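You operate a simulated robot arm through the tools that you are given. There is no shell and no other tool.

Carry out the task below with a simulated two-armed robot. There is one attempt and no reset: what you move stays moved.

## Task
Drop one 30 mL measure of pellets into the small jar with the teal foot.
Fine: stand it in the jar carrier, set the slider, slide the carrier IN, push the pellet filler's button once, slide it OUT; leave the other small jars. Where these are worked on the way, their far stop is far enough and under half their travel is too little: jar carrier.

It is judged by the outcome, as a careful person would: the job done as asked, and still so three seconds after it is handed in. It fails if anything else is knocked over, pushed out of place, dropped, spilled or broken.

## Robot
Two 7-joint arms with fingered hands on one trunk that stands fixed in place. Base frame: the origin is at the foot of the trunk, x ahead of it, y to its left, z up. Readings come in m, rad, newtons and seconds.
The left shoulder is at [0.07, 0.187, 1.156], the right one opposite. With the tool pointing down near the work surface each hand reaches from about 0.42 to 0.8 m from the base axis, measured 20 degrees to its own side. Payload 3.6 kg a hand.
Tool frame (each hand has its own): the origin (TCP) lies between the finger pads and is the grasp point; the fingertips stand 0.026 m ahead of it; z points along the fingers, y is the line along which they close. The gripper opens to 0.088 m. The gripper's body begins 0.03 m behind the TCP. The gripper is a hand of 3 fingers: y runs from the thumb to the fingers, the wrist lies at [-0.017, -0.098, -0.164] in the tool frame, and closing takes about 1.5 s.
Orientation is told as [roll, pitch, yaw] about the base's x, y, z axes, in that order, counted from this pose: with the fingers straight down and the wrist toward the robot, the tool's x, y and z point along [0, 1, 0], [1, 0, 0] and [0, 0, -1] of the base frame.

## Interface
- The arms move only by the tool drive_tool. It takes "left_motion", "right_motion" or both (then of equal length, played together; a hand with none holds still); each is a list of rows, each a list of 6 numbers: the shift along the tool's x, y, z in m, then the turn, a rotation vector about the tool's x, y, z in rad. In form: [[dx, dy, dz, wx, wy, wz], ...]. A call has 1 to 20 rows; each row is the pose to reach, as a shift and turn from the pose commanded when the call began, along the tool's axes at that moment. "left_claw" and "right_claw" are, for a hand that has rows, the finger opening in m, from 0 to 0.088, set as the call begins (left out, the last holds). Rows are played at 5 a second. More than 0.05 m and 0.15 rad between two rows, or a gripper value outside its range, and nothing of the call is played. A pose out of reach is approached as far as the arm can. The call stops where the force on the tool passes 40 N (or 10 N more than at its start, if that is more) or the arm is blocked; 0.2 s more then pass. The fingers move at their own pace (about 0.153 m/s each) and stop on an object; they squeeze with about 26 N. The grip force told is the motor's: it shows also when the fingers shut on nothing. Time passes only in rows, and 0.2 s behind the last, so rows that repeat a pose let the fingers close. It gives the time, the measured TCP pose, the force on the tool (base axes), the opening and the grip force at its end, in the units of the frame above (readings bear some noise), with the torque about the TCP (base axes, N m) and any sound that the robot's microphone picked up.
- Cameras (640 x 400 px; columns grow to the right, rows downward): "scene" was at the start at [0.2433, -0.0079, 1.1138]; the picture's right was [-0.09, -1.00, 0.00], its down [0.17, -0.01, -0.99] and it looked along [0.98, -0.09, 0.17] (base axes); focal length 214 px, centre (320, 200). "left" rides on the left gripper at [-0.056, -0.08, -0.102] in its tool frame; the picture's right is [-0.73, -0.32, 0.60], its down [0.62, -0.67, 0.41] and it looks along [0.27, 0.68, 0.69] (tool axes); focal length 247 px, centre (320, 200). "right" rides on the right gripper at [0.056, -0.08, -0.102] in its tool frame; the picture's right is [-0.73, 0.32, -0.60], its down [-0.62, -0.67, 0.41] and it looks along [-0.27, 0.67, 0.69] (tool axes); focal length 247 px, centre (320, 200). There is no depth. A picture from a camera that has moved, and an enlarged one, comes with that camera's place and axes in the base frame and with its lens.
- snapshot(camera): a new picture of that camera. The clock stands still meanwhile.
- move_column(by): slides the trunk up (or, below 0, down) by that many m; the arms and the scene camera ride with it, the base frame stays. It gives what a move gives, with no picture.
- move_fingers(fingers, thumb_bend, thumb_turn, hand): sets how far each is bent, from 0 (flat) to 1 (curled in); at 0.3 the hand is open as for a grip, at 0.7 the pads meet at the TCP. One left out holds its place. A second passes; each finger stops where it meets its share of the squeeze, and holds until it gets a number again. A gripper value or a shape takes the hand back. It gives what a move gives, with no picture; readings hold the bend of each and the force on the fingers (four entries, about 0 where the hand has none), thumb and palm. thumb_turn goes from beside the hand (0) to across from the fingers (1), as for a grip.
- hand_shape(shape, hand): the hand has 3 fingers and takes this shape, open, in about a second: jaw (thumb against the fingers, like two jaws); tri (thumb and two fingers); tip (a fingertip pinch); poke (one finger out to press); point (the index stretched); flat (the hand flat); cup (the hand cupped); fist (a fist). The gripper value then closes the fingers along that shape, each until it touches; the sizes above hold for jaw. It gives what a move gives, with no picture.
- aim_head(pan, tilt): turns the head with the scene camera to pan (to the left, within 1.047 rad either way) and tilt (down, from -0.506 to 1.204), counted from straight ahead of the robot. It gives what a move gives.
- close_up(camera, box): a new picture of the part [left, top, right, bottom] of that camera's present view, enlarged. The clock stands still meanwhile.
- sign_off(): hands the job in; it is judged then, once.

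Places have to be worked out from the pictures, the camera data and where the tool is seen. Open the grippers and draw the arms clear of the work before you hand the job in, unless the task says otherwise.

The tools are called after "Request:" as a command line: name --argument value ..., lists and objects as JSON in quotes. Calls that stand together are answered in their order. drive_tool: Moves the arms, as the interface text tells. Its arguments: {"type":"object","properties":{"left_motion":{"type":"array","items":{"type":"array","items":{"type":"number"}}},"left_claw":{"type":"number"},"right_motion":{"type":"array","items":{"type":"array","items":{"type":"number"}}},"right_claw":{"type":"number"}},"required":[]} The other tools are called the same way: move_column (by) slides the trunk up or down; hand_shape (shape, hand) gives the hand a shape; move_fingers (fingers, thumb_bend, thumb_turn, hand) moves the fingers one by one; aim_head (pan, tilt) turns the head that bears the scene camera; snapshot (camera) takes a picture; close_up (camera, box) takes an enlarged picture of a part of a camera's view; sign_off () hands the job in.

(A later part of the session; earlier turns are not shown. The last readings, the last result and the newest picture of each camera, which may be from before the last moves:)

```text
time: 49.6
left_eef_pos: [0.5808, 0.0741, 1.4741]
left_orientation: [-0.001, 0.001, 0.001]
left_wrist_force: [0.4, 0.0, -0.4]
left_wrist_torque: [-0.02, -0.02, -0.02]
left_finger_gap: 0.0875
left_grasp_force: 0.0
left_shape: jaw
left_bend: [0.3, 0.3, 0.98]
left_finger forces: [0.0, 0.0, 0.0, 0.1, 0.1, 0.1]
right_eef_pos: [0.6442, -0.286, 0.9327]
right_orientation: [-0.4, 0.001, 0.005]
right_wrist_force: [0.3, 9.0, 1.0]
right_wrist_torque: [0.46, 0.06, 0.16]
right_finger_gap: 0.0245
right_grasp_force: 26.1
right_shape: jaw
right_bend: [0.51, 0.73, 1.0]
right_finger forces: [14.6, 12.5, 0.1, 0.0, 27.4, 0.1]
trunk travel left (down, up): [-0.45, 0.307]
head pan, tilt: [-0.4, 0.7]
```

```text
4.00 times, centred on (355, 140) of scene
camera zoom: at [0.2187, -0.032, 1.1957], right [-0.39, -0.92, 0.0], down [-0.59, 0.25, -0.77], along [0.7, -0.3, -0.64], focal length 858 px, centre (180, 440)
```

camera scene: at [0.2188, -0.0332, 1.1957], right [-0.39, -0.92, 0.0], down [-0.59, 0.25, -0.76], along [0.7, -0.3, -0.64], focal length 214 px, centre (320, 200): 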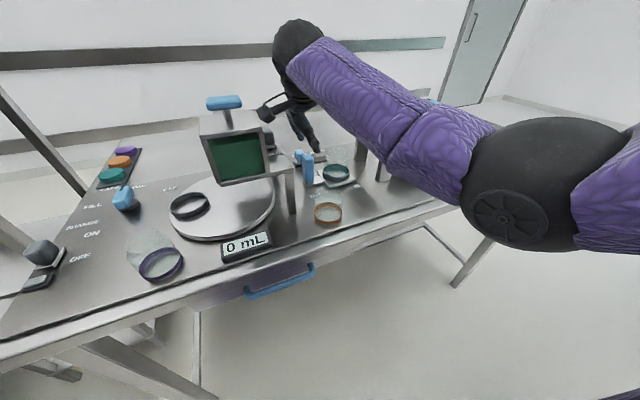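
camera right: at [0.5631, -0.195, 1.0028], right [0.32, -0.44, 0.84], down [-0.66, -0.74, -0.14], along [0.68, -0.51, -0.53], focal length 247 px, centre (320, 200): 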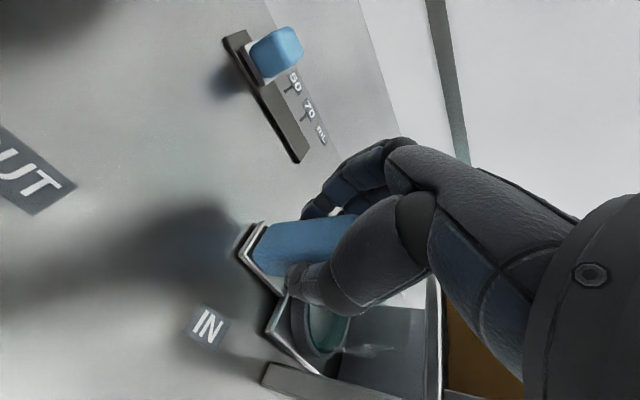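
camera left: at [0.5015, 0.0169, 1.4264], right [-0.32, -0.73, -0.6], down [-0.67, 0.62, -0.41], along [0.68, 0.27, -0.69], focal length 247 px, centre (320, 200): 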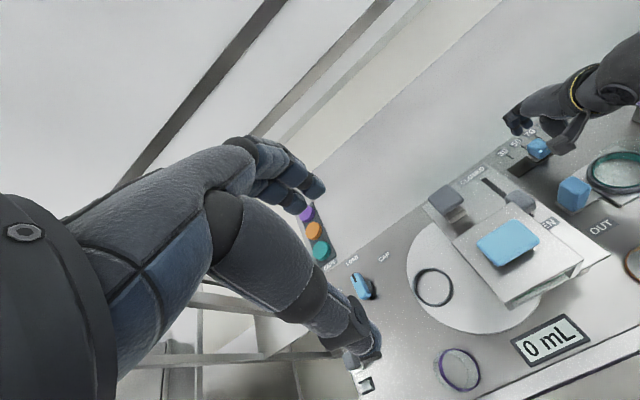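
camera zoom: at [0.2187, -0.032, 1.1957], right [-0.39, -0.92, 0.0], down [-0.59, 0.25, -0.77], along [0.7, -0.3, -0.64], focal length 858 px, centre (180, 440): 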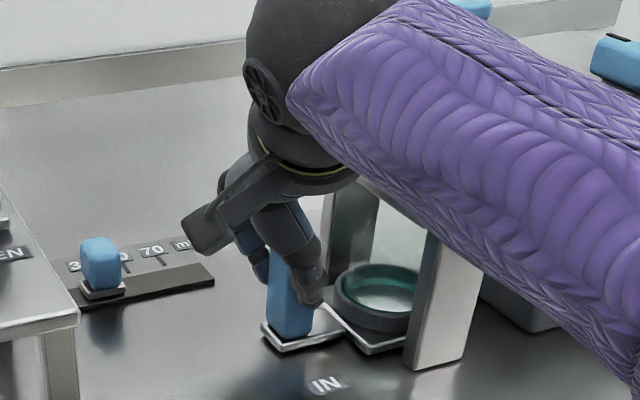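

Reading shows y stopped at -0.286 with 9 N pushback; the plate edge measures ≈0.11 m of travel, equal to the OUT–IN label spacing, so it's at the IN stop. I relieve the push slightly and open the fingers.

Request:
drive_tool --right_motion '[[0.004, 0, -0.0015, 0, 0, 0], [0.004, 0, -0.0015, 0, 0, 0]]'

Request:
drive_tool --right_motion '[[0, 0, 0, 0, 0, 0], [0, 0, 0, 0, 0, 0], [0, 0, 0, 0, 0, 0], [0, 0, 0, 0, 0, 0], [0, 0, 0, 0, 0, 0]]' --right_claw 0.06

Request:
close_up --camera "scene" --box '[290, 90, 420, 190]'

Request:
close_up --camera "left" --box '[540, 120, 640, 260]'

```text
time: 50.2
left_eef_pos: [0.5809, 0.0731, 1.4747]
left_orientation: [0.0, 0.0, 0.0]
left_wrist_force: [0.5, 0.2, -0.3]
left_wrist_torque: [-0.02, -0.02, 0.0]
left_finger_gap: 0.0878
left_grasp_force: 0.0
left_shape: jaw
left_bend: [0.3, 0.3, 0.98]
left_finger forces: [0.0, 0.1, 0.0, 0.1, 0.0, 0.0]
right_eef_pos: [0.6442, -0.2861, 0.9316]
right_orientation: [-0.401, 0.0, 0.001]
right_wrist_force: [0.7, 3.8, 0.0]
right_wrist_torque: [0.35, 0.02, 0.12]
right_finger_gap: 0.0248
right_grasp_force: 26.1
right_shape: jaw
right_bend: [0.51, 0.73, 1.0]
right_finger forces: [14.4, 13.4, 0.0, 0.1, 26.9, 0.0]
trunk travel left (down, up): [-0.45, 0.307]
head pan, tilt: [-0.4, 0.7]
```

```text
time: 51.4
left_eef_pos: [0.5802, 0.0721, 1.474]
left_orientation: [0.0, 0.0, 0.0]
left_wrist_force: [-0.1, 0.2, -0.4]
left_wrist_torque: [0.03, 0.01, 0.0]
left_finger_gap: 0.0877
left_grasp_force: 0.1
left_shape: jaw
left_bend: [0.3, 0.3, 0.98]
left_finger forces: [0.1, 0.0, 0.1, 0.0, 0.1, 0.0]
right_eef_pos: [0.6451, -0.2863, 0.9321]
right_orientation: [-0.401, 0.001, 0.002]
right_wrist_force: [-0.2, 0.0, -0.2]
right_wrist_torque: [-0.01, 0.0, 0.0]
right_finger_gap: 0.0596
right_grasp_force: 0.0
right_shape: jaw
right_bend: [0.36, 0.57, 1.0]
right_finger forces: [0.1, 0.0, 0.1, 0.0, 0.0, 0.1]
trunk travel left (down, up): [-0.45, 0.307]
head pan, tilt: [-0.4, 0.7]
```

```text
4.00 times, centred on (355, 140) of scene
camera zoom: at [0.2189, -0.0332, 1.1957], right [-0.39, -0.92, 0.0], down [-0.59, 0.25, -0.76], along [0.7, -0.3, -0.64], focal length 858 px, centre (180, 440)
```

zoom: 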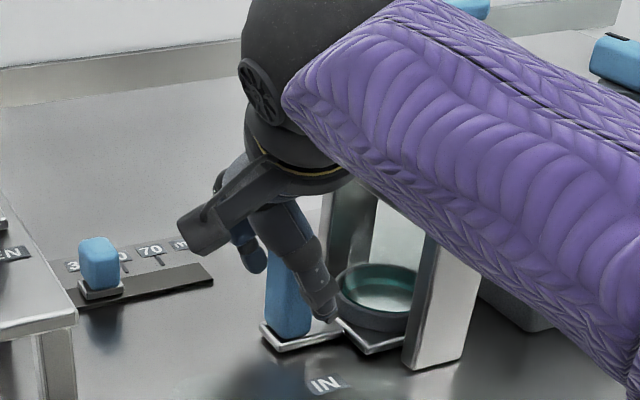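

```text
2.86 times, centred on (590, 190) of left
camera zoom: at [0.5015, 0.017, 1.5765], right [-0.32, -0.73, -0.6], down [-0.67, 0.62, -0.41], along [0.68, 0.27, -0.69], focal length 706 px, centre (-451, 229)
```

zoom: 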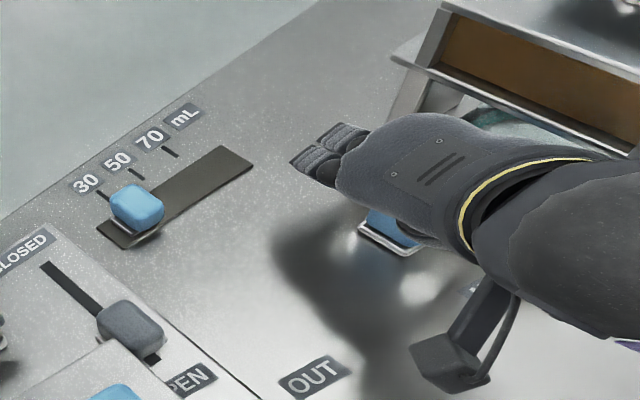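

Force is zero after release, so the push was against the carrier stop only. I withdraw along the tool axis (up and to the left, away from the filler).

Request:
drive_tool --right_motion '[[0, 0, -0.02, 0, 0, 0], [0, 0, -0.045, 0, 0, 0], [0, 0, -0.07, 0, 0, 0], [0, 0, -0.1, 0, 0, 0], [0, 0, -0.14, 0, 0, 0], [0, 0, -0.18, 0, 0, 0]]'

Request:
snapshot --camera "scene"

Request:
snapshot --camera "right"

Request:
close_up --camera "left" --box '[540, 100, 640, 220]'

```text
time: 52.8
left_eef_pos: [0.5816, 0.0726, 1.4742]
left_orientation: [0.0, 0.0, 0.001]
left_wrist_force: [0.8, -0.4, -0.2]
left_wrist_torque: [0.0, 0.01, 0.01]
left_finger_gap: 0.0877
left_grasp_force: 0.0
left_shape: jaw
left_bend: [0.3, 0.3, 0.98]
left_finger forces: [0.0, 0.0, 0.0, 0.1, 0.0, 0.0]
right_eef_pos: [0.6428, -0.2141, 1.098]
right_orientation: [-0.4, 0.001, 0.002]
right_wrist_force: [0.1, -0.6, -0.6]
right_wrist_torque: [0.02, -0.01, 0.0]
right_finger_gap: 0.0596
right_grasp_force: 0.0
right_shape: jaw
right_bend: [0.36, 0.57, 1.0]
right_finger forces: [0.1, 0.0, 0.0, 0.0, 0.1, 0.1]
trunk travel left (down, up): [-0.45, 0.307]
head pan, tilt: [-0.4, 0.7]
```

```text
taken
camera scene: at [0.2187, -0.0328, 1.1957], right [-0.39, -0.92, 0.0], down [-0.59, 0.25, -0.77], along [0.7, -0.3, -0.64], focal length 214 px, centre (320, 200)
```

scene: 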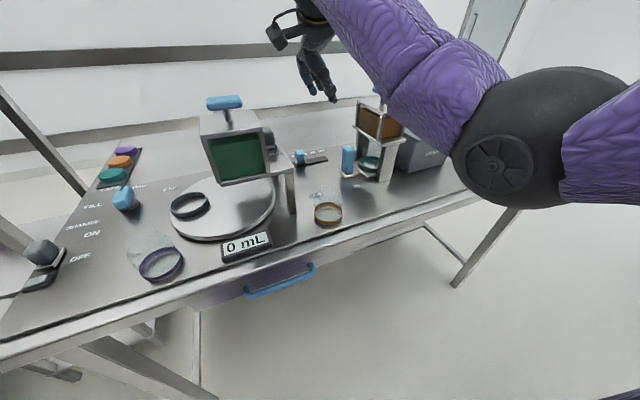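

```text
taken
camera right: at [0.5622, -0.1224, 1.1683], right [0.32, -0.44, 0.84], down [-0.66, -0.74, -0.13], along [0.68, -0.51, -0.53], focal length 247 px, centre (320, 200)
```

right: 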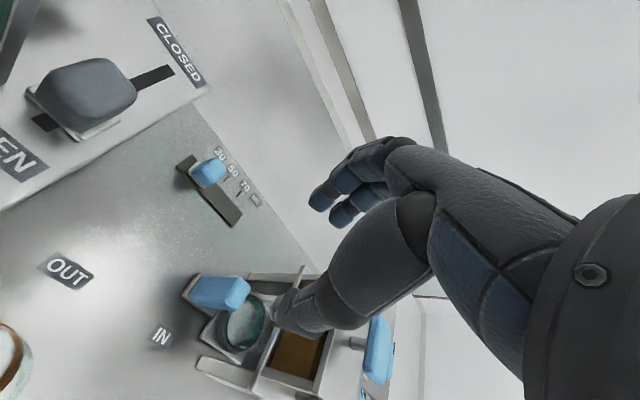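

```text
3.33 times, centred on (590, 160) of left
camera zoom: at [0.5013, 0.0175, 1.5765], right [-0.32, -0.74, -0.6], down [-0.67, 0.62, -0.41], along [0.68, 0.27, -0.69], focal length 823 px, centre (-580, 333)
```

zoom: 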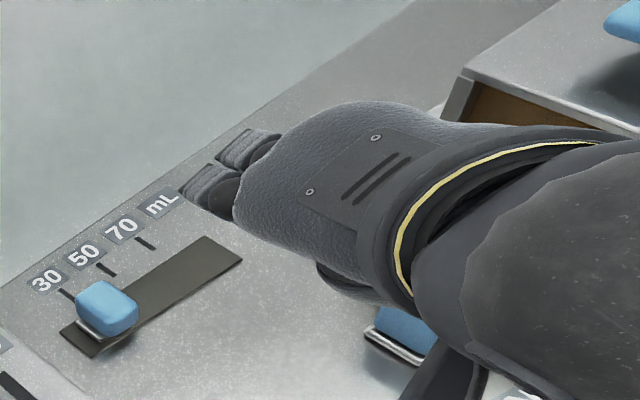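

I zoom in on the carrier in the IN position to verify the jar sits under the filler and the handle is at the IN mark.

Request:
close_up --camera "scene" --box '[320, 90, 420, 190]'

Request:
close_up --camera "right" --box '[130, 240, 410, 400]'

```text
4.00 times, centred on (370, 140) of scene
camera zoom: at [0.2187, -0.0328, 1.1957], right [-0.39, -0.92, 0.0], down [-0.59, 0.25, -0.77], along [0.7, -0.3, -0.64], focal length 858 px, centre (120, 440)
```

zoom: 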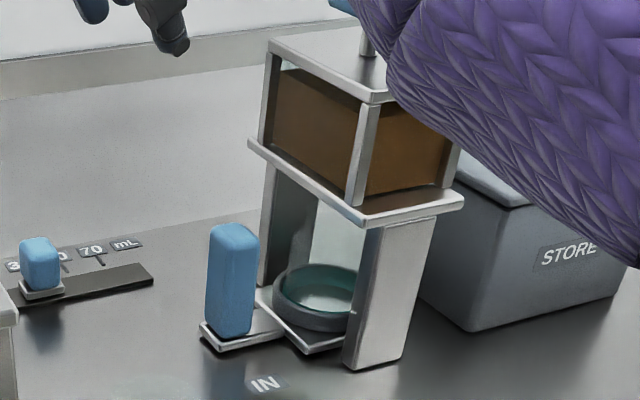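

```text
2.29 times, centred on (270, 320) of right
camera zoom: at [0.5622, -0.1224, 1.1683], right [0.32, -0.44, 0.84], down [-0.66, -0.74, -0.13], along [0.68, -0.51, -0.53], focal length 564 px, centre (434, -74)
```

zoom: 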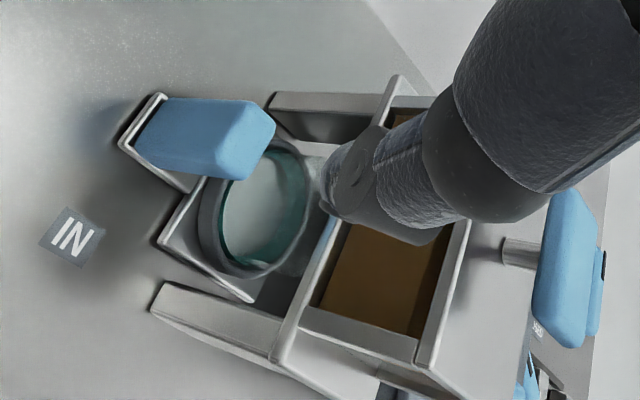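

Carrier is at the IN stop (≈0.11 m travel) with the jar under the brown filler. Now I raise the hand, return it to vertical, and close the fingers for pressing.

Request:
drive_tool --right_motion '[[-0.0117, 0, -0.0276, 0, 0.1, 0], [-0.0234, 0, -0.0553, 0, 0.2, 0], [-0.035, 0, -0.0829, 0, 0.3, 0], [-0.0467, 0, -0.1105, 0, 0.4, 0], [-0.0467, 0, -0.1105, 0, 0.4, 0]]' --right_claw 0.0

Request:
drive_tool --right_motion '[[-0.03, 0, 0, 0, 0, 0], [-0.065, 0, 0, 0, 0, 0], [-0.1, 0, 0, 0, 0, 0], [-0.135, 0, 0, 0, 0, 0], [-0.155, 0, 0, 0, 0, 0], [-0.155, 0, 0, 0, 0, 0]]'

Request:
snapshot --camera "scene"

Request:
snapshot --camera "right"

Request:
snapshot --camera "left"

```text
time: 54.0
left_eef_pos: [0.5816, 0.0717, 1.474]
left_orientation: [0.001, -0.002, -0.001]
left_wrist_force: [-0.2, 0.2, -0.5]
left_wrist_torque: [-0.01, 0.02, -0.02]
left_finger_gap: 0.0878
left_grasp_force: 0.0
left_shape: jaw
left_bend: [0.3, 0.3, 0.98]
left_finger forces: [0.0, 0.0, 0.0, 0.1, 0.0, 0.0]
right_eef_pos: [0.6427, -0.215, 1.218]
right_orientation: [0.003, 0.003, 0.002]
right_wrist_force: [-0.2, -0.5, -0.4]
right_wrist_torque: [0.01, -0.02, 0.0]
right_finger_gap: 0.0
right_grasp_force: 25.6
right_shape: jaw
right_bend: [0.7, 0.45, 1.0]
right_finger forces: [0.0, 0.0, 0.0, 0.1, 0.0, 0.0]
trunk travel left (down, up): [-0.45, 0.307]
head pan, tilt: [-0.4, 0.7]
```

```text
time: 55.4
left_eef_pos: [0.5802, 0.0727, 1.4745]
left_orientation: [-0.001, 0.0, 0.0]
left_wrist_force: [-0.2, -0.4, 0.5]
left_wrist_torque: [-0.01, -0.01, 0.02]
left_finger_gap: 0.0876
left_grasp_force: 0.1
left_shape: jaw
left_bend: [0.3, 0.3, 0.98]
left_finger forces: [0.1, 0.0, 0.0, 0.0, 0.0, 0.1]
right_eef_pos: [0.6448, -0.3712, 1.218]
right_orientation: [-0.001, 0.0, 0.002]
right_wrist_force: [0.3, 0.9, -0.2]
right_wrist_torque: [0.01, 0.0, 0.02]
right_finger_gap: 0.0
right_grasp_force: 26.1
right_shape: jaw
right_bend: [0.7, 0.45, 1.0]
right_finger forces: [0.0, 0.0, 0.1, 0.0, 0.0, 0.0]
trunk travel left (down, up): [-0.45, 0.307]
head pan, tilt: [-0.4, 0.7]
```

```text
taken
camera scene: at [0.2189, -0.0331, 1.1956], right [-0.39, -0.92, 0.0], down [-0.59, 0.25, -0.76], along [0.7, -0.3, -0.64], focal length 214 px, centre (320, 200)
```

scene: 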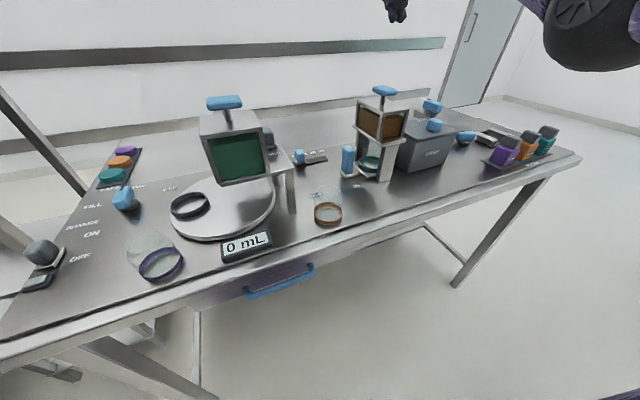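

```text
taken
camera right: at [0.5643, -0.3135, 1.3183], right [0.32, -0.73, 0.6], down [-0.66, -0.62, -0.41], along [0.68, -0.27, -0.69], focal length 247 px, centre (320, 200)
```

right: 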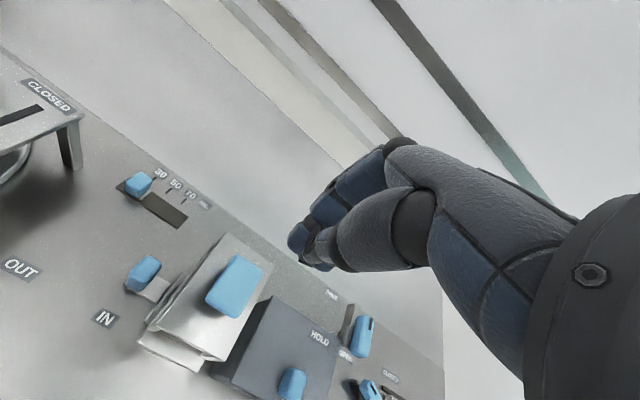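

```text
taken
camera left: at [0.5016, 0.0171, 1.5764], right [-0.32, -0.73, -0.6], down [-0.67, 0.62, -0.41], along [0.68, 0.27, -0.69], focal length 247 px, centre (320, 200)
```

left: 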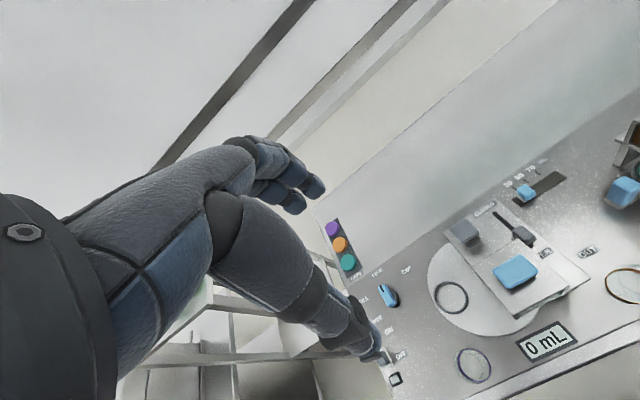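

The view is clear. I zoom in on the filler, button and carrier from the scene and wrist cameras.

Request:
close_up --camera "scene" --box '[330, 75, 430, 195]'

Request:
close_up --camera "right" --box '[110, 210, 330, 390]'

```text
3.33 times, centred on (380, 135) of scene
camera zoom: at [0.2189, -0.0331, 1.1956], right [-0.39, -0.92, 0.0], down [-0.59, 0.25, -0.76], along [0.7, -0.3, -0.64], focal length 715 px, centre (120, 417)
```

zoom: 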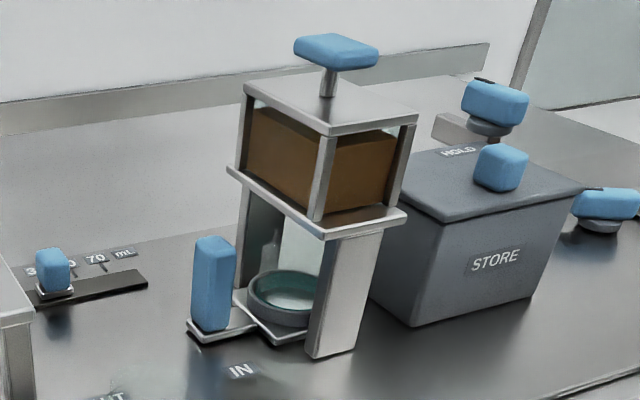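

```text
2.22 times, centred on (220, 300) of right
camera zoom: at [0.5643, -0.3135, 1.3183], right [0.32, -0.73, 0.6], down [-0.66, -0.62, -0.41], along [0.68, -0.27, -0.69], focal length 549 px, centre (542, -22)
```

zoom: 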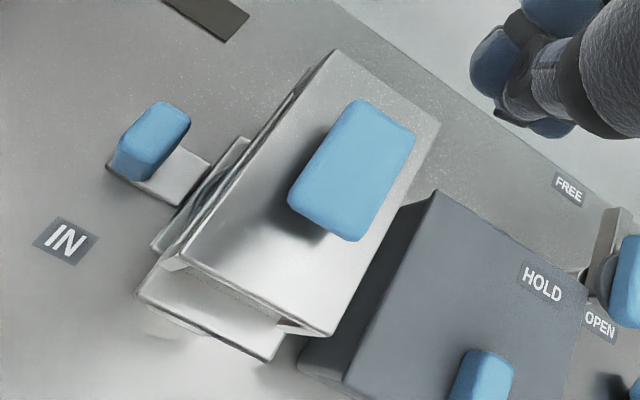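

The button's bar centre is ≈(0.642,-0.367), top z≈1.083. I shift slightly and lower the closed fingertips to about 15 mm above it.

Request:
drive_tool --right_motion '[[0.003, -0.002, 0.03, 0, 0, 0], [0.003, -0.002, 0.06, 0, 0, 0], [0.003, -0.002, 0.085, 0, 0, 0], [0.003, -0.002, 0.09, 0, 0, 0], [0.003, -0.002, 0.09, 0, 0, 0]]'

Request:
close_up --camera "scene" --box '[330, 45, 430, 165]'

Request:
close_up --camera "right" --box '[200, 180, 380, 340]'

```text
time: 56.6
left_eef_pos: [0.5809, 0.0736, 1.4742]
left_orientation: [-0.001, 0.0, 0.0]
left_wrist_force: [-0.8, 0.0, -0.9]
left_wrist_torque: [0.02, -0.02, -0.03]
left_finger_gap: 0.088
left_grasp_force: 0.0
left_shape: jaw
left_bend: [0.3, 0.3, 0.98]
left_finger forces: [0.0, 0.1, 0.1, 0.0, 0.0, 0.0]
right_eef_pos: [0.6415, -0.3685, 1.1287]
right_orientation: [-0.001, -0.001, 0.0]
right_wrist_force: [-0.4, 0.7, -0.1]
right_wrist_torque: [-0.02, -0.01, -0.01]
right_finger_gap: 0.0001
right_grasp_force: 25.9
right_shape: jaw
right_bend: [0.7, 0.45, 1.0]
right_finger forces: [0.0, 0.0, 0.1, 0.0, 0.1, 0.1]
trunk travel left (down, up): [-0.45, 0.307]
head pan, tilt: [-0.4, 0.7]
```

```text
3.33 times, centred on (380, 105) of scene
camera zoom: at [0.2189, -0.0333, 1.1957], right [-0.39, -0.92, 0.0], down [-0.59, 0.25, -0.76], along [0.7, -0.3, -0.64], focal length 715 px, centre (120, 517)
```

zoom: 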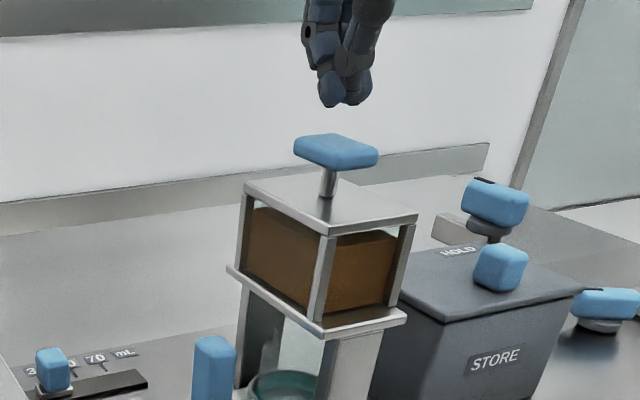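

```text
2.50 times, centred on (290, 260) of right
camera zoom: at [0.5616, -0.3116, 1.229], right [0.32, -0.73, 0.6], down [-0.66, -0.62, -0.41], along [0.68, -0.27, -0.69], focal length 617 px, centre (395, 50)
```

zoom: 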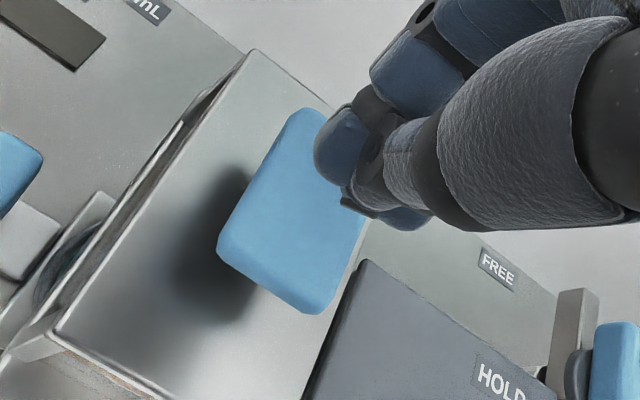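

Tips are ~22 mm above the button and centred. I go down 18 mm, then creep.

Request:
drive_tool --right_motion '[[0, 0, 0.01, 0, 0, 0], [0, 0, 0.018, 0, 0, 0], [0, 0, 0.018, 0, 0, 0]]'

Request:
close_up --camera "scene" --box '[350, 60, 420, 130]'

```text
time: 57.4
left_eef_pos: [0.5808, 0.0718, 1.4751]
left_orientation: [-0.002, 0.0, 0.0]
left_wrist_force: [-0.6, 0.0, -0.6]
left_wrist_torque: [0.02, 0.04, 0.0]
left_finger_gap: 0.0877
left_grasp_force: 0.1
left_shape: jaw
left_bend: [0.3, 0.3, 0.98]
left_finger forces: [0.0, 0.1, 0.0, 0.1, 0.1, 0.0]
right_eef_pos: [0.643, -0.3674, 1.1109]
right_orientation: [0.0, -0.001, 0.001]
right_wrist_force: [0.4, 0.3, 0.0]
right_wrist_torque: [0.05, 0.0, 0.01]
right_finger_gap: 0.0
right_grasp_force: 26.3
right_shape: jaw
right_bend: [0.7, 0.45, 1.0]
right_finger forces: [0.1, 0.1, 0.0, 0.0, 0.1, 0.0]
trunk travel left (down, up): [-0.45, 0.307]
head pan, tilt: [-0.4, 0.7]
```

```text
5.71 times, centred on (385, 95) of scene
camera zoom: at [0.2189, -0.0332, 1.1957], right [-0.39, -0.92, 0.0], down [-0.59, 0.25, -0.76], along [0.7, -0.3, -0.64], focal length 1226 px, centre (-51, 800)
```

zoom: 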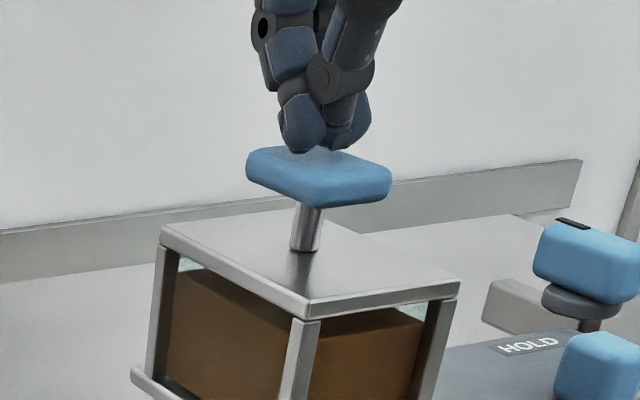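

Fingertips hover just over the bar. I press down in one slow continuous stroke of up to 12 mm (it stops itself on force).

Request:
drive_tool --right_motion '[[0, 0, 0.003, 0, 0, 0], [0, 0, 0.006, 0, 0, 0], [0, 0, 0.008, 0, 0, 0], [0, 0, 0.01, 0, 0, 0], [0, 0, 0.012, 0, 0, 0]]'

Request:
close_up --camera "scene" --box '[330, 70, 430, 190]'

```text
time: 58.6
left_eef_pos: [0.5805, 0.0714, 1.4755]
left_orientation: [0.0, -0.001, 0.0]
left_wrist_force: [0.7, -0.8, 0.2]
left_wrist_torque: [0.02, 0.01, 0.01]
left_finger_gap: 0.0876
left_grasp_force: 0.1
left_shape: jaw
left_bend: [0.3, 0.3, 0.98]
left_finger forces: [0.1, 0.1, 0.0, 0.0, 0.0, 0.0]
right_eef_pos: [0.6404, -0.3684, 1.0987]
right_orientation: [0.0, 0.0, 0.002]
right_wrist_force: [-0.6, -0.4, 3.7]
right_wrist_torque: [-0.01, 0.01, 0.01]
right_finger_gap: 0.0001
right_grasp_force: 25.8
right_shape: jaw
right_bend: [0.7, 0.45, 1.0]
right_finger forces: [0.0, 0.0, 0.0, 0.1, 0.1, 0.1]
trunk travel left (down, up): [-0.45, 0.307]
head pan, tilt: [-0.4, 0.7]
```

```text
3.33 times, centred on (380, 130) of scene
camera zoom: at [0.2185, -0.0331, 1.1958], right [-0.39, -0.92, 0.0], down [-0.59, 0.25, -0.77], along [0.7, -0.3, -0.64], focal length 715 px, centre (120, 433)
```

zoom: 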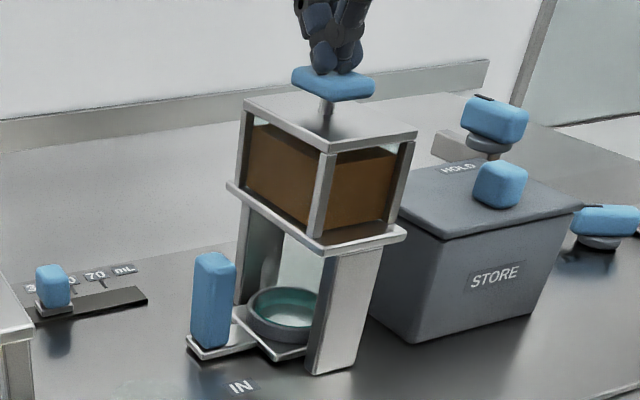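

Contact, with a light spring force (3.7 N). I keep pressing in the same stroke, deeper.

Request:
drive_tool --right_motion '[[0, 0, 0.002, 0, 0, 0], [0, 0, 0.004, 0, 0, 0], [0, 0, 0.006, 0, 0, 0], [0, 0, 0.008, 0, 0, 0]]'

Request:
close_up --camera "scene" --box '[330, 70, 430, 190]'

```text
time: 59.6
left_eef_pos: [0.5796, 0.0726, 1.4749]
left_orientation: [-0.001, 0.001, 0.0]
left_wrist_force: [-0.5, -0.4, 0.2]
left_wrist_torque: [-0.01, -0.02, 0.01]
left_finger_gap: 0.088
left_grasp_force: 0.2
left_shape: jaw
left_bend: [0.3, 0.3, 0.98]
left_finger forces: [0.0, 0.1, 0.0, 0.1, 0.0, 0.0]
right_eef_pos: [0.6414, -0.3683, 1.0932]
right_orientation: [-0.002, -0.006, -0.001]
right_wrist_force: [3.2, -2.6, 11.3]
right_wrist_torque: [-0.04, -0.06, 0.03]
right_finger_gap: 0.0002
right_grasp_force: 26.1
right_shape: jaw
right_bend: [0.7, 0.45, 1.0]
right_finger forces: [0.0, 0.0, 0.1, 0.0, 0.0, 0.0]
trunk travel left (down, up): [-0.45, 0.307]
head pan, tilt: [-0.4, 0.7]
heard: click
```

```text
3.33 times, centred on (380, 130) of scene
camera zoom: at [0.2183, -0.033, 1.1959], right [-0.39, -0.92, 0.0], down [-0.59, 0.25, -0.77], along [0.7, -0.3, -0.64], focal length 715 px, centre (120, 433)
```

zoom: 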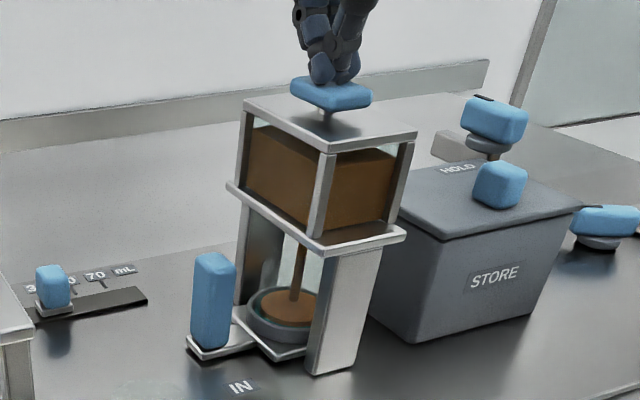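

A click was heard and pellets stream into the jar. I lift straight off the button and wait for the stream to end.

Request:
drive_tool --right_motion '[[0, 0, -0.015, 0, 0, 0], [0, 0, -0.04, 0, 0, 0], [0, 0, -0.07, 0, 0, 0], [0, 0, -0.1, 0, 0, 0], [0, 0, -0.1, 0, 0, 0], [0, 0, -0.1, 0, 0, 0], [0, 0, -0.1, 0, 0, 0], [0, 0, -0.1, 0, 0, 0], [0, 0, -0.1, 0, 0, 0]]'

Request:
close_up --camera "scene" --box '[330, 70, 430, 190]'

```text
time: 61.6
left_eef_pos: [0.5801, 0.0729, 1.4746]
left_orientation: [-0.001, 0.0, 0.001]
left_wrist_force: [0.0, -0.3, -0.7]
left_wrist_torque: [-0.02, -0.04, 0.03]
left_finger_gap: 0.0876
left_grasp_force: 0.0
left_shape: jaw
left_bend: [0.3, 0.3, 0.98]
left_finger forces: [0.1, 0.0, 0.1, 0.0, 0.0, 0.1]
right_eef_pos: [0.642, -0.3688, 1.1911]
right_orientation: [0.0, 0.001, 0.0]
right_wrist_force: [0.5, -0.5, -0.7]
right_wrist_torque: [-0.01, -0.05, -0.01]
right_finger_gap: 0.0
right_grasp_force: 25.9
right_shape: jaw
right_bend: [0.7, 0.45, 1.0]
right_finger forces: [0.0, 0.1, 0.1, 0.0, 0.0, 0.1]
trunk travel left (down, up): [-0.45, 0.307]
head pan, tilt: [-0.4, 0.7]
```

```text
3.33 times, centred on (380, 130) of scene
camera zoom: at [0.2189, -0.0332, 1.1957], right [-0.39, -0.92, 0.0], down [-0.59, 0.25, -0.76], along [0.7, -0.3, -0.64], focal length 715 px, centre (120, 433)
```

zoom: 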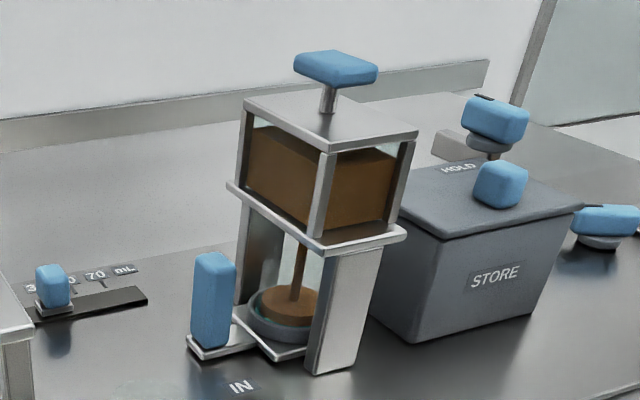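

The stream is still running. I wait a couple more seconds, moving the hand left at safe height in the meantime and opening the fingers.

Request:
drive_tool --right_motion '[[0.03, 0, -0.02, 0, 0, 0], [0.06, 0, -0.025, 0, 0, 0], [0.1, 0, -0.025, 0, 0, 0], [0.14, 0, -0.025, 0, 0, 0], [0.155, 0, -0.025, 0, 0, 0], [0.155, 0, -0.025, 0, 0, 0], [0.155, 0, -0.025, 0, 0, 0], [0.155, 0, -0.025, 0, 0, 0], [0.155, 0, -0.025, 0, 0, 0], [0.155, 0, -0.025, 0, 0, 0]]' --right_claw 0.06

Request:
close_up --camera "scene" --box '[330, 70, 430, 190]'

```text
time: 63.8
left_eef_pos: [0.5811, 0.0726, 1.4735]
left_orientation: [0.0, 0.001, 0.0]
left_wrist_force: [-0.2, -0.1, 0.2]
left_wrist_torque: [0.01, 0.01, 0.01]
left_finger_gap: 0.0878
left_grasp_force: 0.0
left_shape: jaw
left_bend: [0.3, 0.3, 0.98]
left_finger forces: [0.0, 0.0, 0.0, 0.0, 0.0, 0.1]
right_eef_pos: [0.6405, -0.2138, 1.2129]
right_orientation: [0.0, -0.001, 0.002]
right_wrist_force: [0.3, -0.9, 0.3]
right_wrist_torque: [0.0, -0.07, -0.01]
right_finger_gap: 0.0599
right_grasp_force: 0.0
right_shape: jaw
right_bend: [0.36, 0.57, 0.99]
right_finger forces: [0.0, 0.0, 0.0, 0.1, 0.0, 0.1]
trunk travel left (down, up): [-0.45, 0.307]
head pan, tilt: [-0.4, 0.7]
```

```text
3.33 times, centred on (380, 130) of scene
camera zoom: at [0.2189, -0.0332, 1.1957], right [-0.39, -0.92, 0.0], down [-0.59, 0.25, -0.76], along [0.7, -0.3, -0.64], focal length 715 px, centre (120, 433)
```

zoom: 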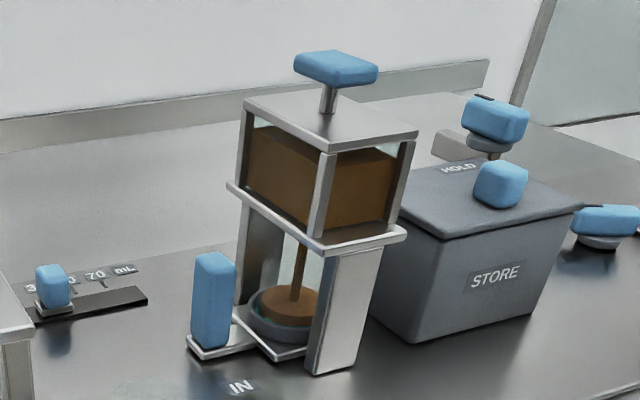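

The stream seems to still be flowing. I zoom in on the jar and wait further without touching anything.

Request:
close_up --camera "scene" --box '[345, 130, 395, 185]'

Request:
drive_tool --right_motion '[[0, 0, 0, 0, 0, 0], [0, 0, 0, 0, 0, 0], [0, 0, 0, 0, 0, 0], [0, 0, 0, 0, 0, 0], [0, 0, 0, 0, 0, 0], [0, 0, 0, 0, 0, 0], [0, 0, 0, 0, 0, 0], [0, 0, 0, 0, 0, 0], [0, 0, 0, 0, 0, 0], [0, 0, 0, 0, 0, 0]]'

Request:
close_up --camera "scene" --box '[345, 130, 395, 185]'

```text
7.27 times, centred on (370, 158) of scene
camera zoom: at [0.2189, -0.0332, 1.1957], right [-0.39, -0.92, 0.0], down [-0.59, 0.25, -0.76], along [0.7, -0.3, -0.64], focal length 1560 px, centre (-44, 509)
```

zoom: 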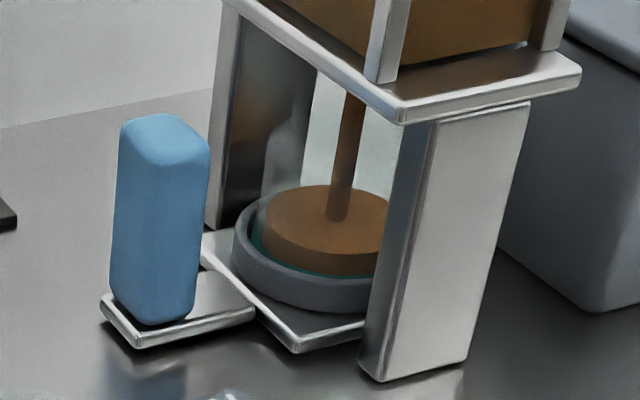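

```text
time: 66.0
left_eef_pos: [0.5804, 0.0717, 1.4758]
left_orientation: [0.0, 0.0, 0.001]
left_wrist_force: [0.2, 0.3, 0.4]
left_wrist_torque: [0.02, -0.02, -0.01]
left_finger_gap: 0.0878
left_grasp_force: 0.1
left_shape: jaw
left_bend: [0.3, 0.3, 0.98]
left_finger forces: [0.0, 0.0, 0.1, 0.0, 0.0, 0.0]
right_eef_pos: [0.6422, -0.2133, 1.2145]
right_orientation: [-0.001, -0.001, 0.004]
right_wrist_force: [0.0, 0.6, -0.5]
right_wrist_torque: [-0.02, 0.0, -0.01]
right_finger_gap: 0.0599
right_grasp_force: 0.2
right_shape: jaw
right_bend: [0.36, 0.57, 0.99]
right_finger forces: [0.0, 0.1, 0.1, 0.0, 0.1, 0.0]
trunk travel left (down, up): [-0.45, 0.307]
head pan, tilt: [-0.4, 0.7]
```

```text
7.27 times, centred on (370, 158) of scene
camera zoom: at [0.2189, -0.0332, 1.1956], right [-0.39, -0.92, 0.0], down [-0.59, 0.25, -0.76], along [0.7, -0.3, -0.64], focal length 1560 px, centre (-44, 509)
```

zoom: 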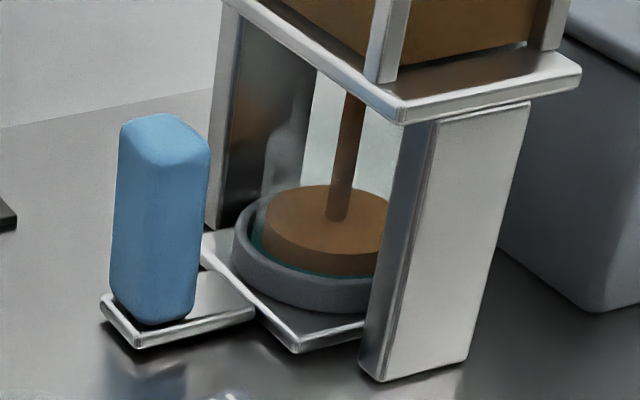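

The pellet level hasn't changed between 63.8 s and 66 s (about 16 mm deep, consistent with 30 mL), but the stream is still drawn. I wait a few more seconds before sliding the carrier.

Request:
drive_tool --right_motion '[[0, 0, 0, 0, 0, 0], [0, 0, 0, 0, 0, 0], [0, 0, 0, 0, 0, 0], [0, 0, 0, 0, 0, 0], [0, 0, 0, 0, 0, 0], [0, 0, 0, 0, 0, 0], [0, 0, 0, 0, 0, 0], [0, 0, 0, 0, 0, 0], [0, 0, 0, 0, 0, 0], [0, 0, 0, 0, 0, 0], [0, 0, 0, 0, 0, 0], [0, 0, 0, 0, 0, 0], [0, 0, 0, 0, 0, 0], [0, 0, 0, 0, 0, 0], [0, 0, 0, 0, 0, 0], [0, 0, 0, 0, 0, 0], [0, 0, 0, 0, 0, 0], [0, 0, 0, 0, 0, 0], [0, 0, 0, 0, 0, 0], [0, 0, 0, 0, 0, 0]]'

Request:
close_up --camera "scene" --box '[345, 130, 395, 185]'

Request:
close_up --camera "scene" --box '[340, 70, 420, 130]'

```text
time: 70.2
left_eef_pos: [0.58, 0.0715, 1.4729]
left_orientation: [0.0, 0.0, 0.001]
left_wrist_force: [0.7, -0.2, -0.4]
left_wrist_torque: [0.01, 0.02, -0.01]
left_finger_gap: 0.0877
left_grasp_force: 0.1
left_shape: jaw
left_bend: [0.3, 0.3, 0.98]
left_finger forces: [0.0, 0.1, 0.1, 0.0, 0.1, 0.1]
right_eef_pos: [0.6422, -0.2137, 1.2139]
right_orientation: [-0.001, -0.002, 0.002]
right_wrist_force: [-0.3, 1.1, 0.4]
right_wrist_torque: [0.02, -0.01, -0.03]
right_finger_gap: 0.0599
right_grasp_force: 0.1
right_shape: jaw
right_bend: [0.36, 0.57, 0.99]
right_finger forces: [0.1, 0.1, 0.1, 0.0, 0.1, 0.1]
trunk travel left (down, up): [-0.45, 0.307]
head pan, tilt: [-0.4, 0.7]
```

```text
7.27 times, centred on (370, 158) of scene
camera zoom: at [0.2189, -0.0332, 1.1957], right [-0.39, -0.92, 0.0], down [-0.59, 0.25, -0.76], along [0.7, -0.3, -0.64], focal length 1560 px, centre (-44, 509)
```

zoom: 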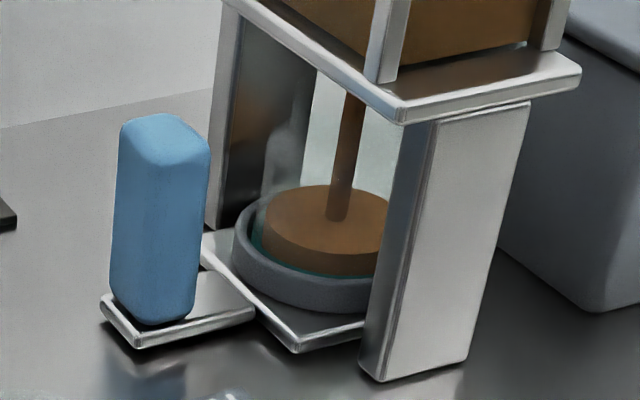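

```text
6.67 times, centred on (380, 100) of scene
camera zoom: at [0.2189, -0.0332, 1.1957], right [-0.39, -0.92, 0.0], down [-0.59, 0.25, -0.76], along [0.7, -0.3, -0.64], focal length 1430 px, centre (-80, 867)
```

zoom: 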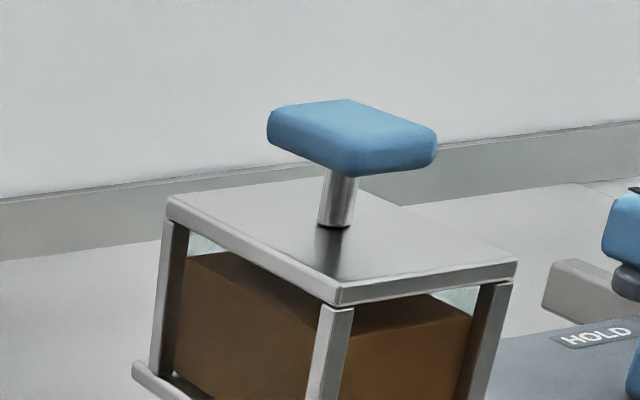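

Nothing changes any more: the level is steady for over 6 s, so dispensing is finished (the stream drawn is static). I return to the tilted approach pose used before, above-left of the handle.

Request:
drive_tool --right_motion '[[0, 0.001, 0.029, 0, -0.1, 0], [-0.001, 0.002, 0.058, 0, -0.2, 0], [-0.002, 0.0025, 0.087, 0, -0.3, 0], [-0.002, 0.0025, 0.116, 0, -0.4, 0], [-0.002, 0.0025, 0.116, 0, -0.4, 0]]'

Request:
close_up --camera "scene" --box '[310, 80, 420, 190]'

Request:
snapshot --camera "right"

```text
time: 71.4
left_eef_pos: [0.5798, 0.0714, 1.4736]
left_orientation: [0.001, -0.002, 0.0]
left_wrist_force: [0.5, -0.9, 0.3]
left_wrist_torque: [0.04, 0.03, 0.01]
left_finger_gap: 0.0879
left_grasp_force: 0.0
left_shape: jaw
left_bend: [0.3, 0.3, 0.98]
left_finger forces: [0.0, 0.1, 0.0, 0.1, 0.1, 0.0]
right_eef_pos: [0.6434, -0.2163, 1.0986]
right_orientation: [-0.402, 0.002, 0.0]
right_wrist_force: [0.1, 0.2, 0.7]
right_wrist_torque: [-0.01, 0.02, 0.02]
right_finger_gap: 0.0597
right_grasp_force: 0.1
right_shape: jaw
right_bend: [0.36, 0.57, 0.99]
right_finger forces: [0.0, 0.0, 0.0, 0.0, 0.1, 0.0]
trunk travel left (down, up): [-0.45, 0.307]
head pan, tilt: [-0.4, 0.7]
```

```text
3.64 times, centred on (365, 135) of scene
camera zoom: at [0.2188, -0.0333, 1.1957], right [-0.39, -0.92, 0.0], down [-0.59, 0.25, -0.76], along [0.7, -0.3, -0.64], focal length 780 px, centre (156, 436)
```

zoom: 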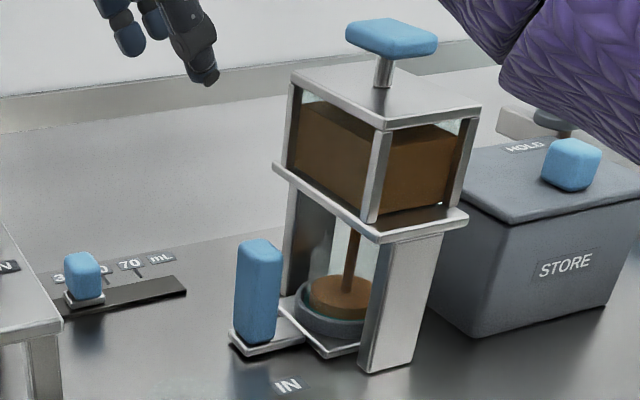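

```text
taken
camera right: at [0.5629, -0.1229, 1.1685], right [0.32, -0.44, 0.84], down [-0.66, -0.74, -0.13], along [0.68, -0.51, -0.53], focal length 247 px, centre (320, 200)
```

right: 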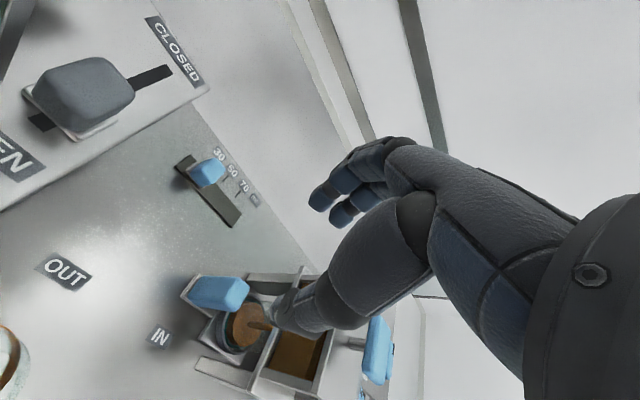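

The carrier and jar are unchanged. I advance along the tool axis back around the handle.

Request:
drive_tool --right_motion '[[0, 0.001, 0.035, 0, 0, 0], [0, 0.001, 0.07, 0, 0, 0], [0, 0.001, 0.1, 0, 0, 0], [0, 0.001, 0.13, 0, 0, 0], [0, 0.001, 0.155, 0, 0, 0], [0, 0.001, 0.178, 0, 0, 0], [0, 0.001, 0.178, 0, 0, 0]]'

Request:
close_up --camera "scene" --box '[310, 90, 420, 190]'

Request:
snapshot --camera "right"

```text
time: 73.0
left_eef_pos: [0.5806, 0.0722, 1.4744]
left_orientation: [-0.001, 0.001, 0.0]
left_wrist_force: [-0.7, -0.9, 0.4]
left_wrist_torque: [-0.03, 0.01, 0.02]
left_finger_gap: 0.0879
left_grasp_force: 0.0
left_shape: jaw
left_bend: [0.3, 0.3, 0.98]
left_finger forces: [0.0, 0.1, 0.1, 0.0, 0.1, 0.0]
right_eef_pos: [0.6434, -0.2855, 0.937]
right_orientation: [-0.401, 0.0, 0.002]
right_wrist_force: [-0.2, 0.2, -0.5]
right_wrist_torque: [0.0, -0.02, 0.03]
right_finger_gap: 0.0601
right_grasp_force: 0.0
right_shape: jaw
right_bend: [0.36, 0.57, 0.99]
right_finger forces: [0.0, 0.1, 0.0, 0.0, 0.1, 0.0]
trunk travel left (down, up): [-0.45, 0.307]
head pan, tilt: [-0.4, 0.7]
```

```text
4.00 times, centred on (365, 140) of scene
camera zoom: at [0.2188, -0.0331, 1.1957], right [-0.39, -0.92, 0.0], down [-0.59, 0.25, -0.76], along [0.7, -0.3, -0.64], focal length 858 px, centre (140, 440)
```

zoom: 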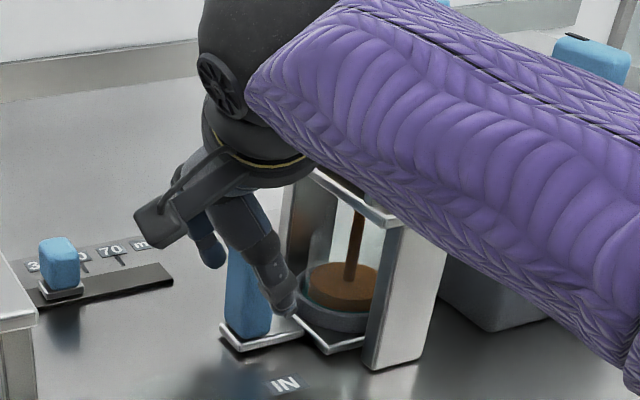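

```text
taken
camera right: at [0.563, -0.1925, 1.007], right [0.32, -0.44, 0.84], down [-0.66, -0.74, -0.13], along [0.68, -0.51, -0.53], focal length 247 px, centre (320, 200)
```

right: 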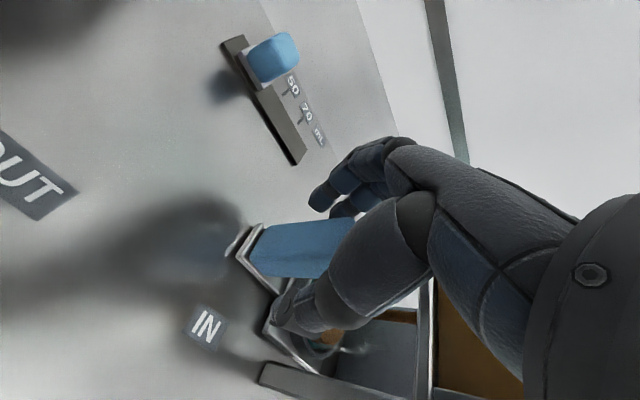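

The fingers straddle the handle again with no contact. I close on it.

Request:
drive_tool --right_motion '[[0, 0, 0, 0, 0, 0], [0, 0, 0, 0, 0, 0], [0, 0, 0, 0, 0, 0], [0, 0, 0, 0, 0, 0], [0, 0, 0, 0, 0, 0], [0, 0, 0, 0, 0, 0]]' --right_claw 0.01

Request:
close_up --camera "scene" --box '[310, 90, 420, 190]'

```text
time: 74.4
left_eef_pos: [0.5818, 0.0728, 1.4747]
left_orientation: [0.001, 0.0, -0.001]
left_wrist_force: [-0.6, -0.2, 0.4]
left_wrist_torque: [0.03, 0.04, 0.0]
left_finger_gap: 0.0878
left_grasp_force: 0.2
left_shape: jaw
left_bend: [0.3, 0.3, 0.98]
left_finger forces: [0.0, 0.0, 0.0, 0.1, 0.1, 0.0]
right_eef_pos: [0.6444, -0.2842, 0.9368]
right_orientation: [-0.4, 0.001, 0.0]
right_wrist_force: [3.2, 0.4, 1.1]
right_wrist_torque: [-0.01, -0.09, 0.05]
right_finger_gap: 0.0237
right_grasp_force: 25.8
right_shape: jaw
right_bend: [0.52, 0.73, 1.0]
right_finger forces: [14.4, 13.4, 0.1, 0.0, 24.1, 0.1]
trunk travel left (down, up): [-0.45, 0.307]
head pan, tilt: [-0.4, 0.7]
```

```text
4.00 times, centred on (365, 140) of scene
camera zoom: at [0.2193, -0.0332, 1.1956], right [-0.39, -0.92, 0.0], down [-0.59, 0.25, -0.76], along [0.7, -0.3, -0.64], focal length 858 px, centre (140, 440)
```

zoom: 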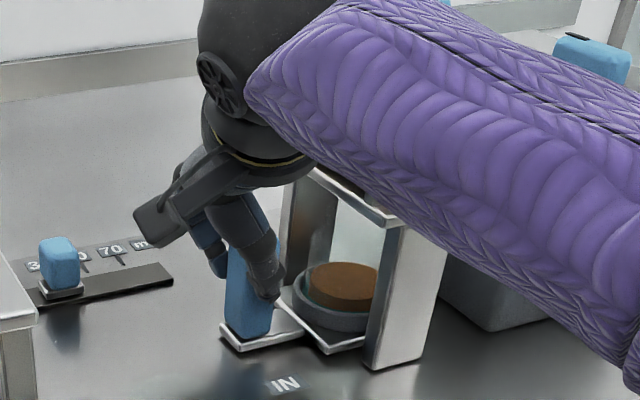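

Grip is firm, and the stream has now ended. I zoom in to confirm before pulling.

Request:
close_up --camera "scene" --box '[345, 130, 395, 185]'

```text
7.27 times, centred on (370, 158) of scene
camera zoom: at [0.2193, -0.0332, 1.1956], right [-0.39, -0.92, 0.0], down [-0.59, 0.25, -0.76], along [0.7, -0.3, -0.64], focal length 1560 px, centre (-44, 509)
```

zoom: 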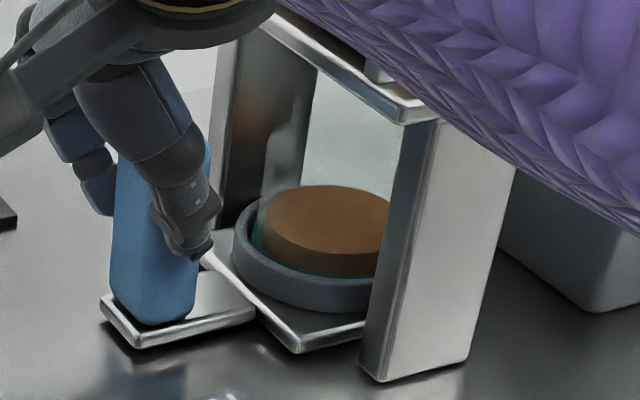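

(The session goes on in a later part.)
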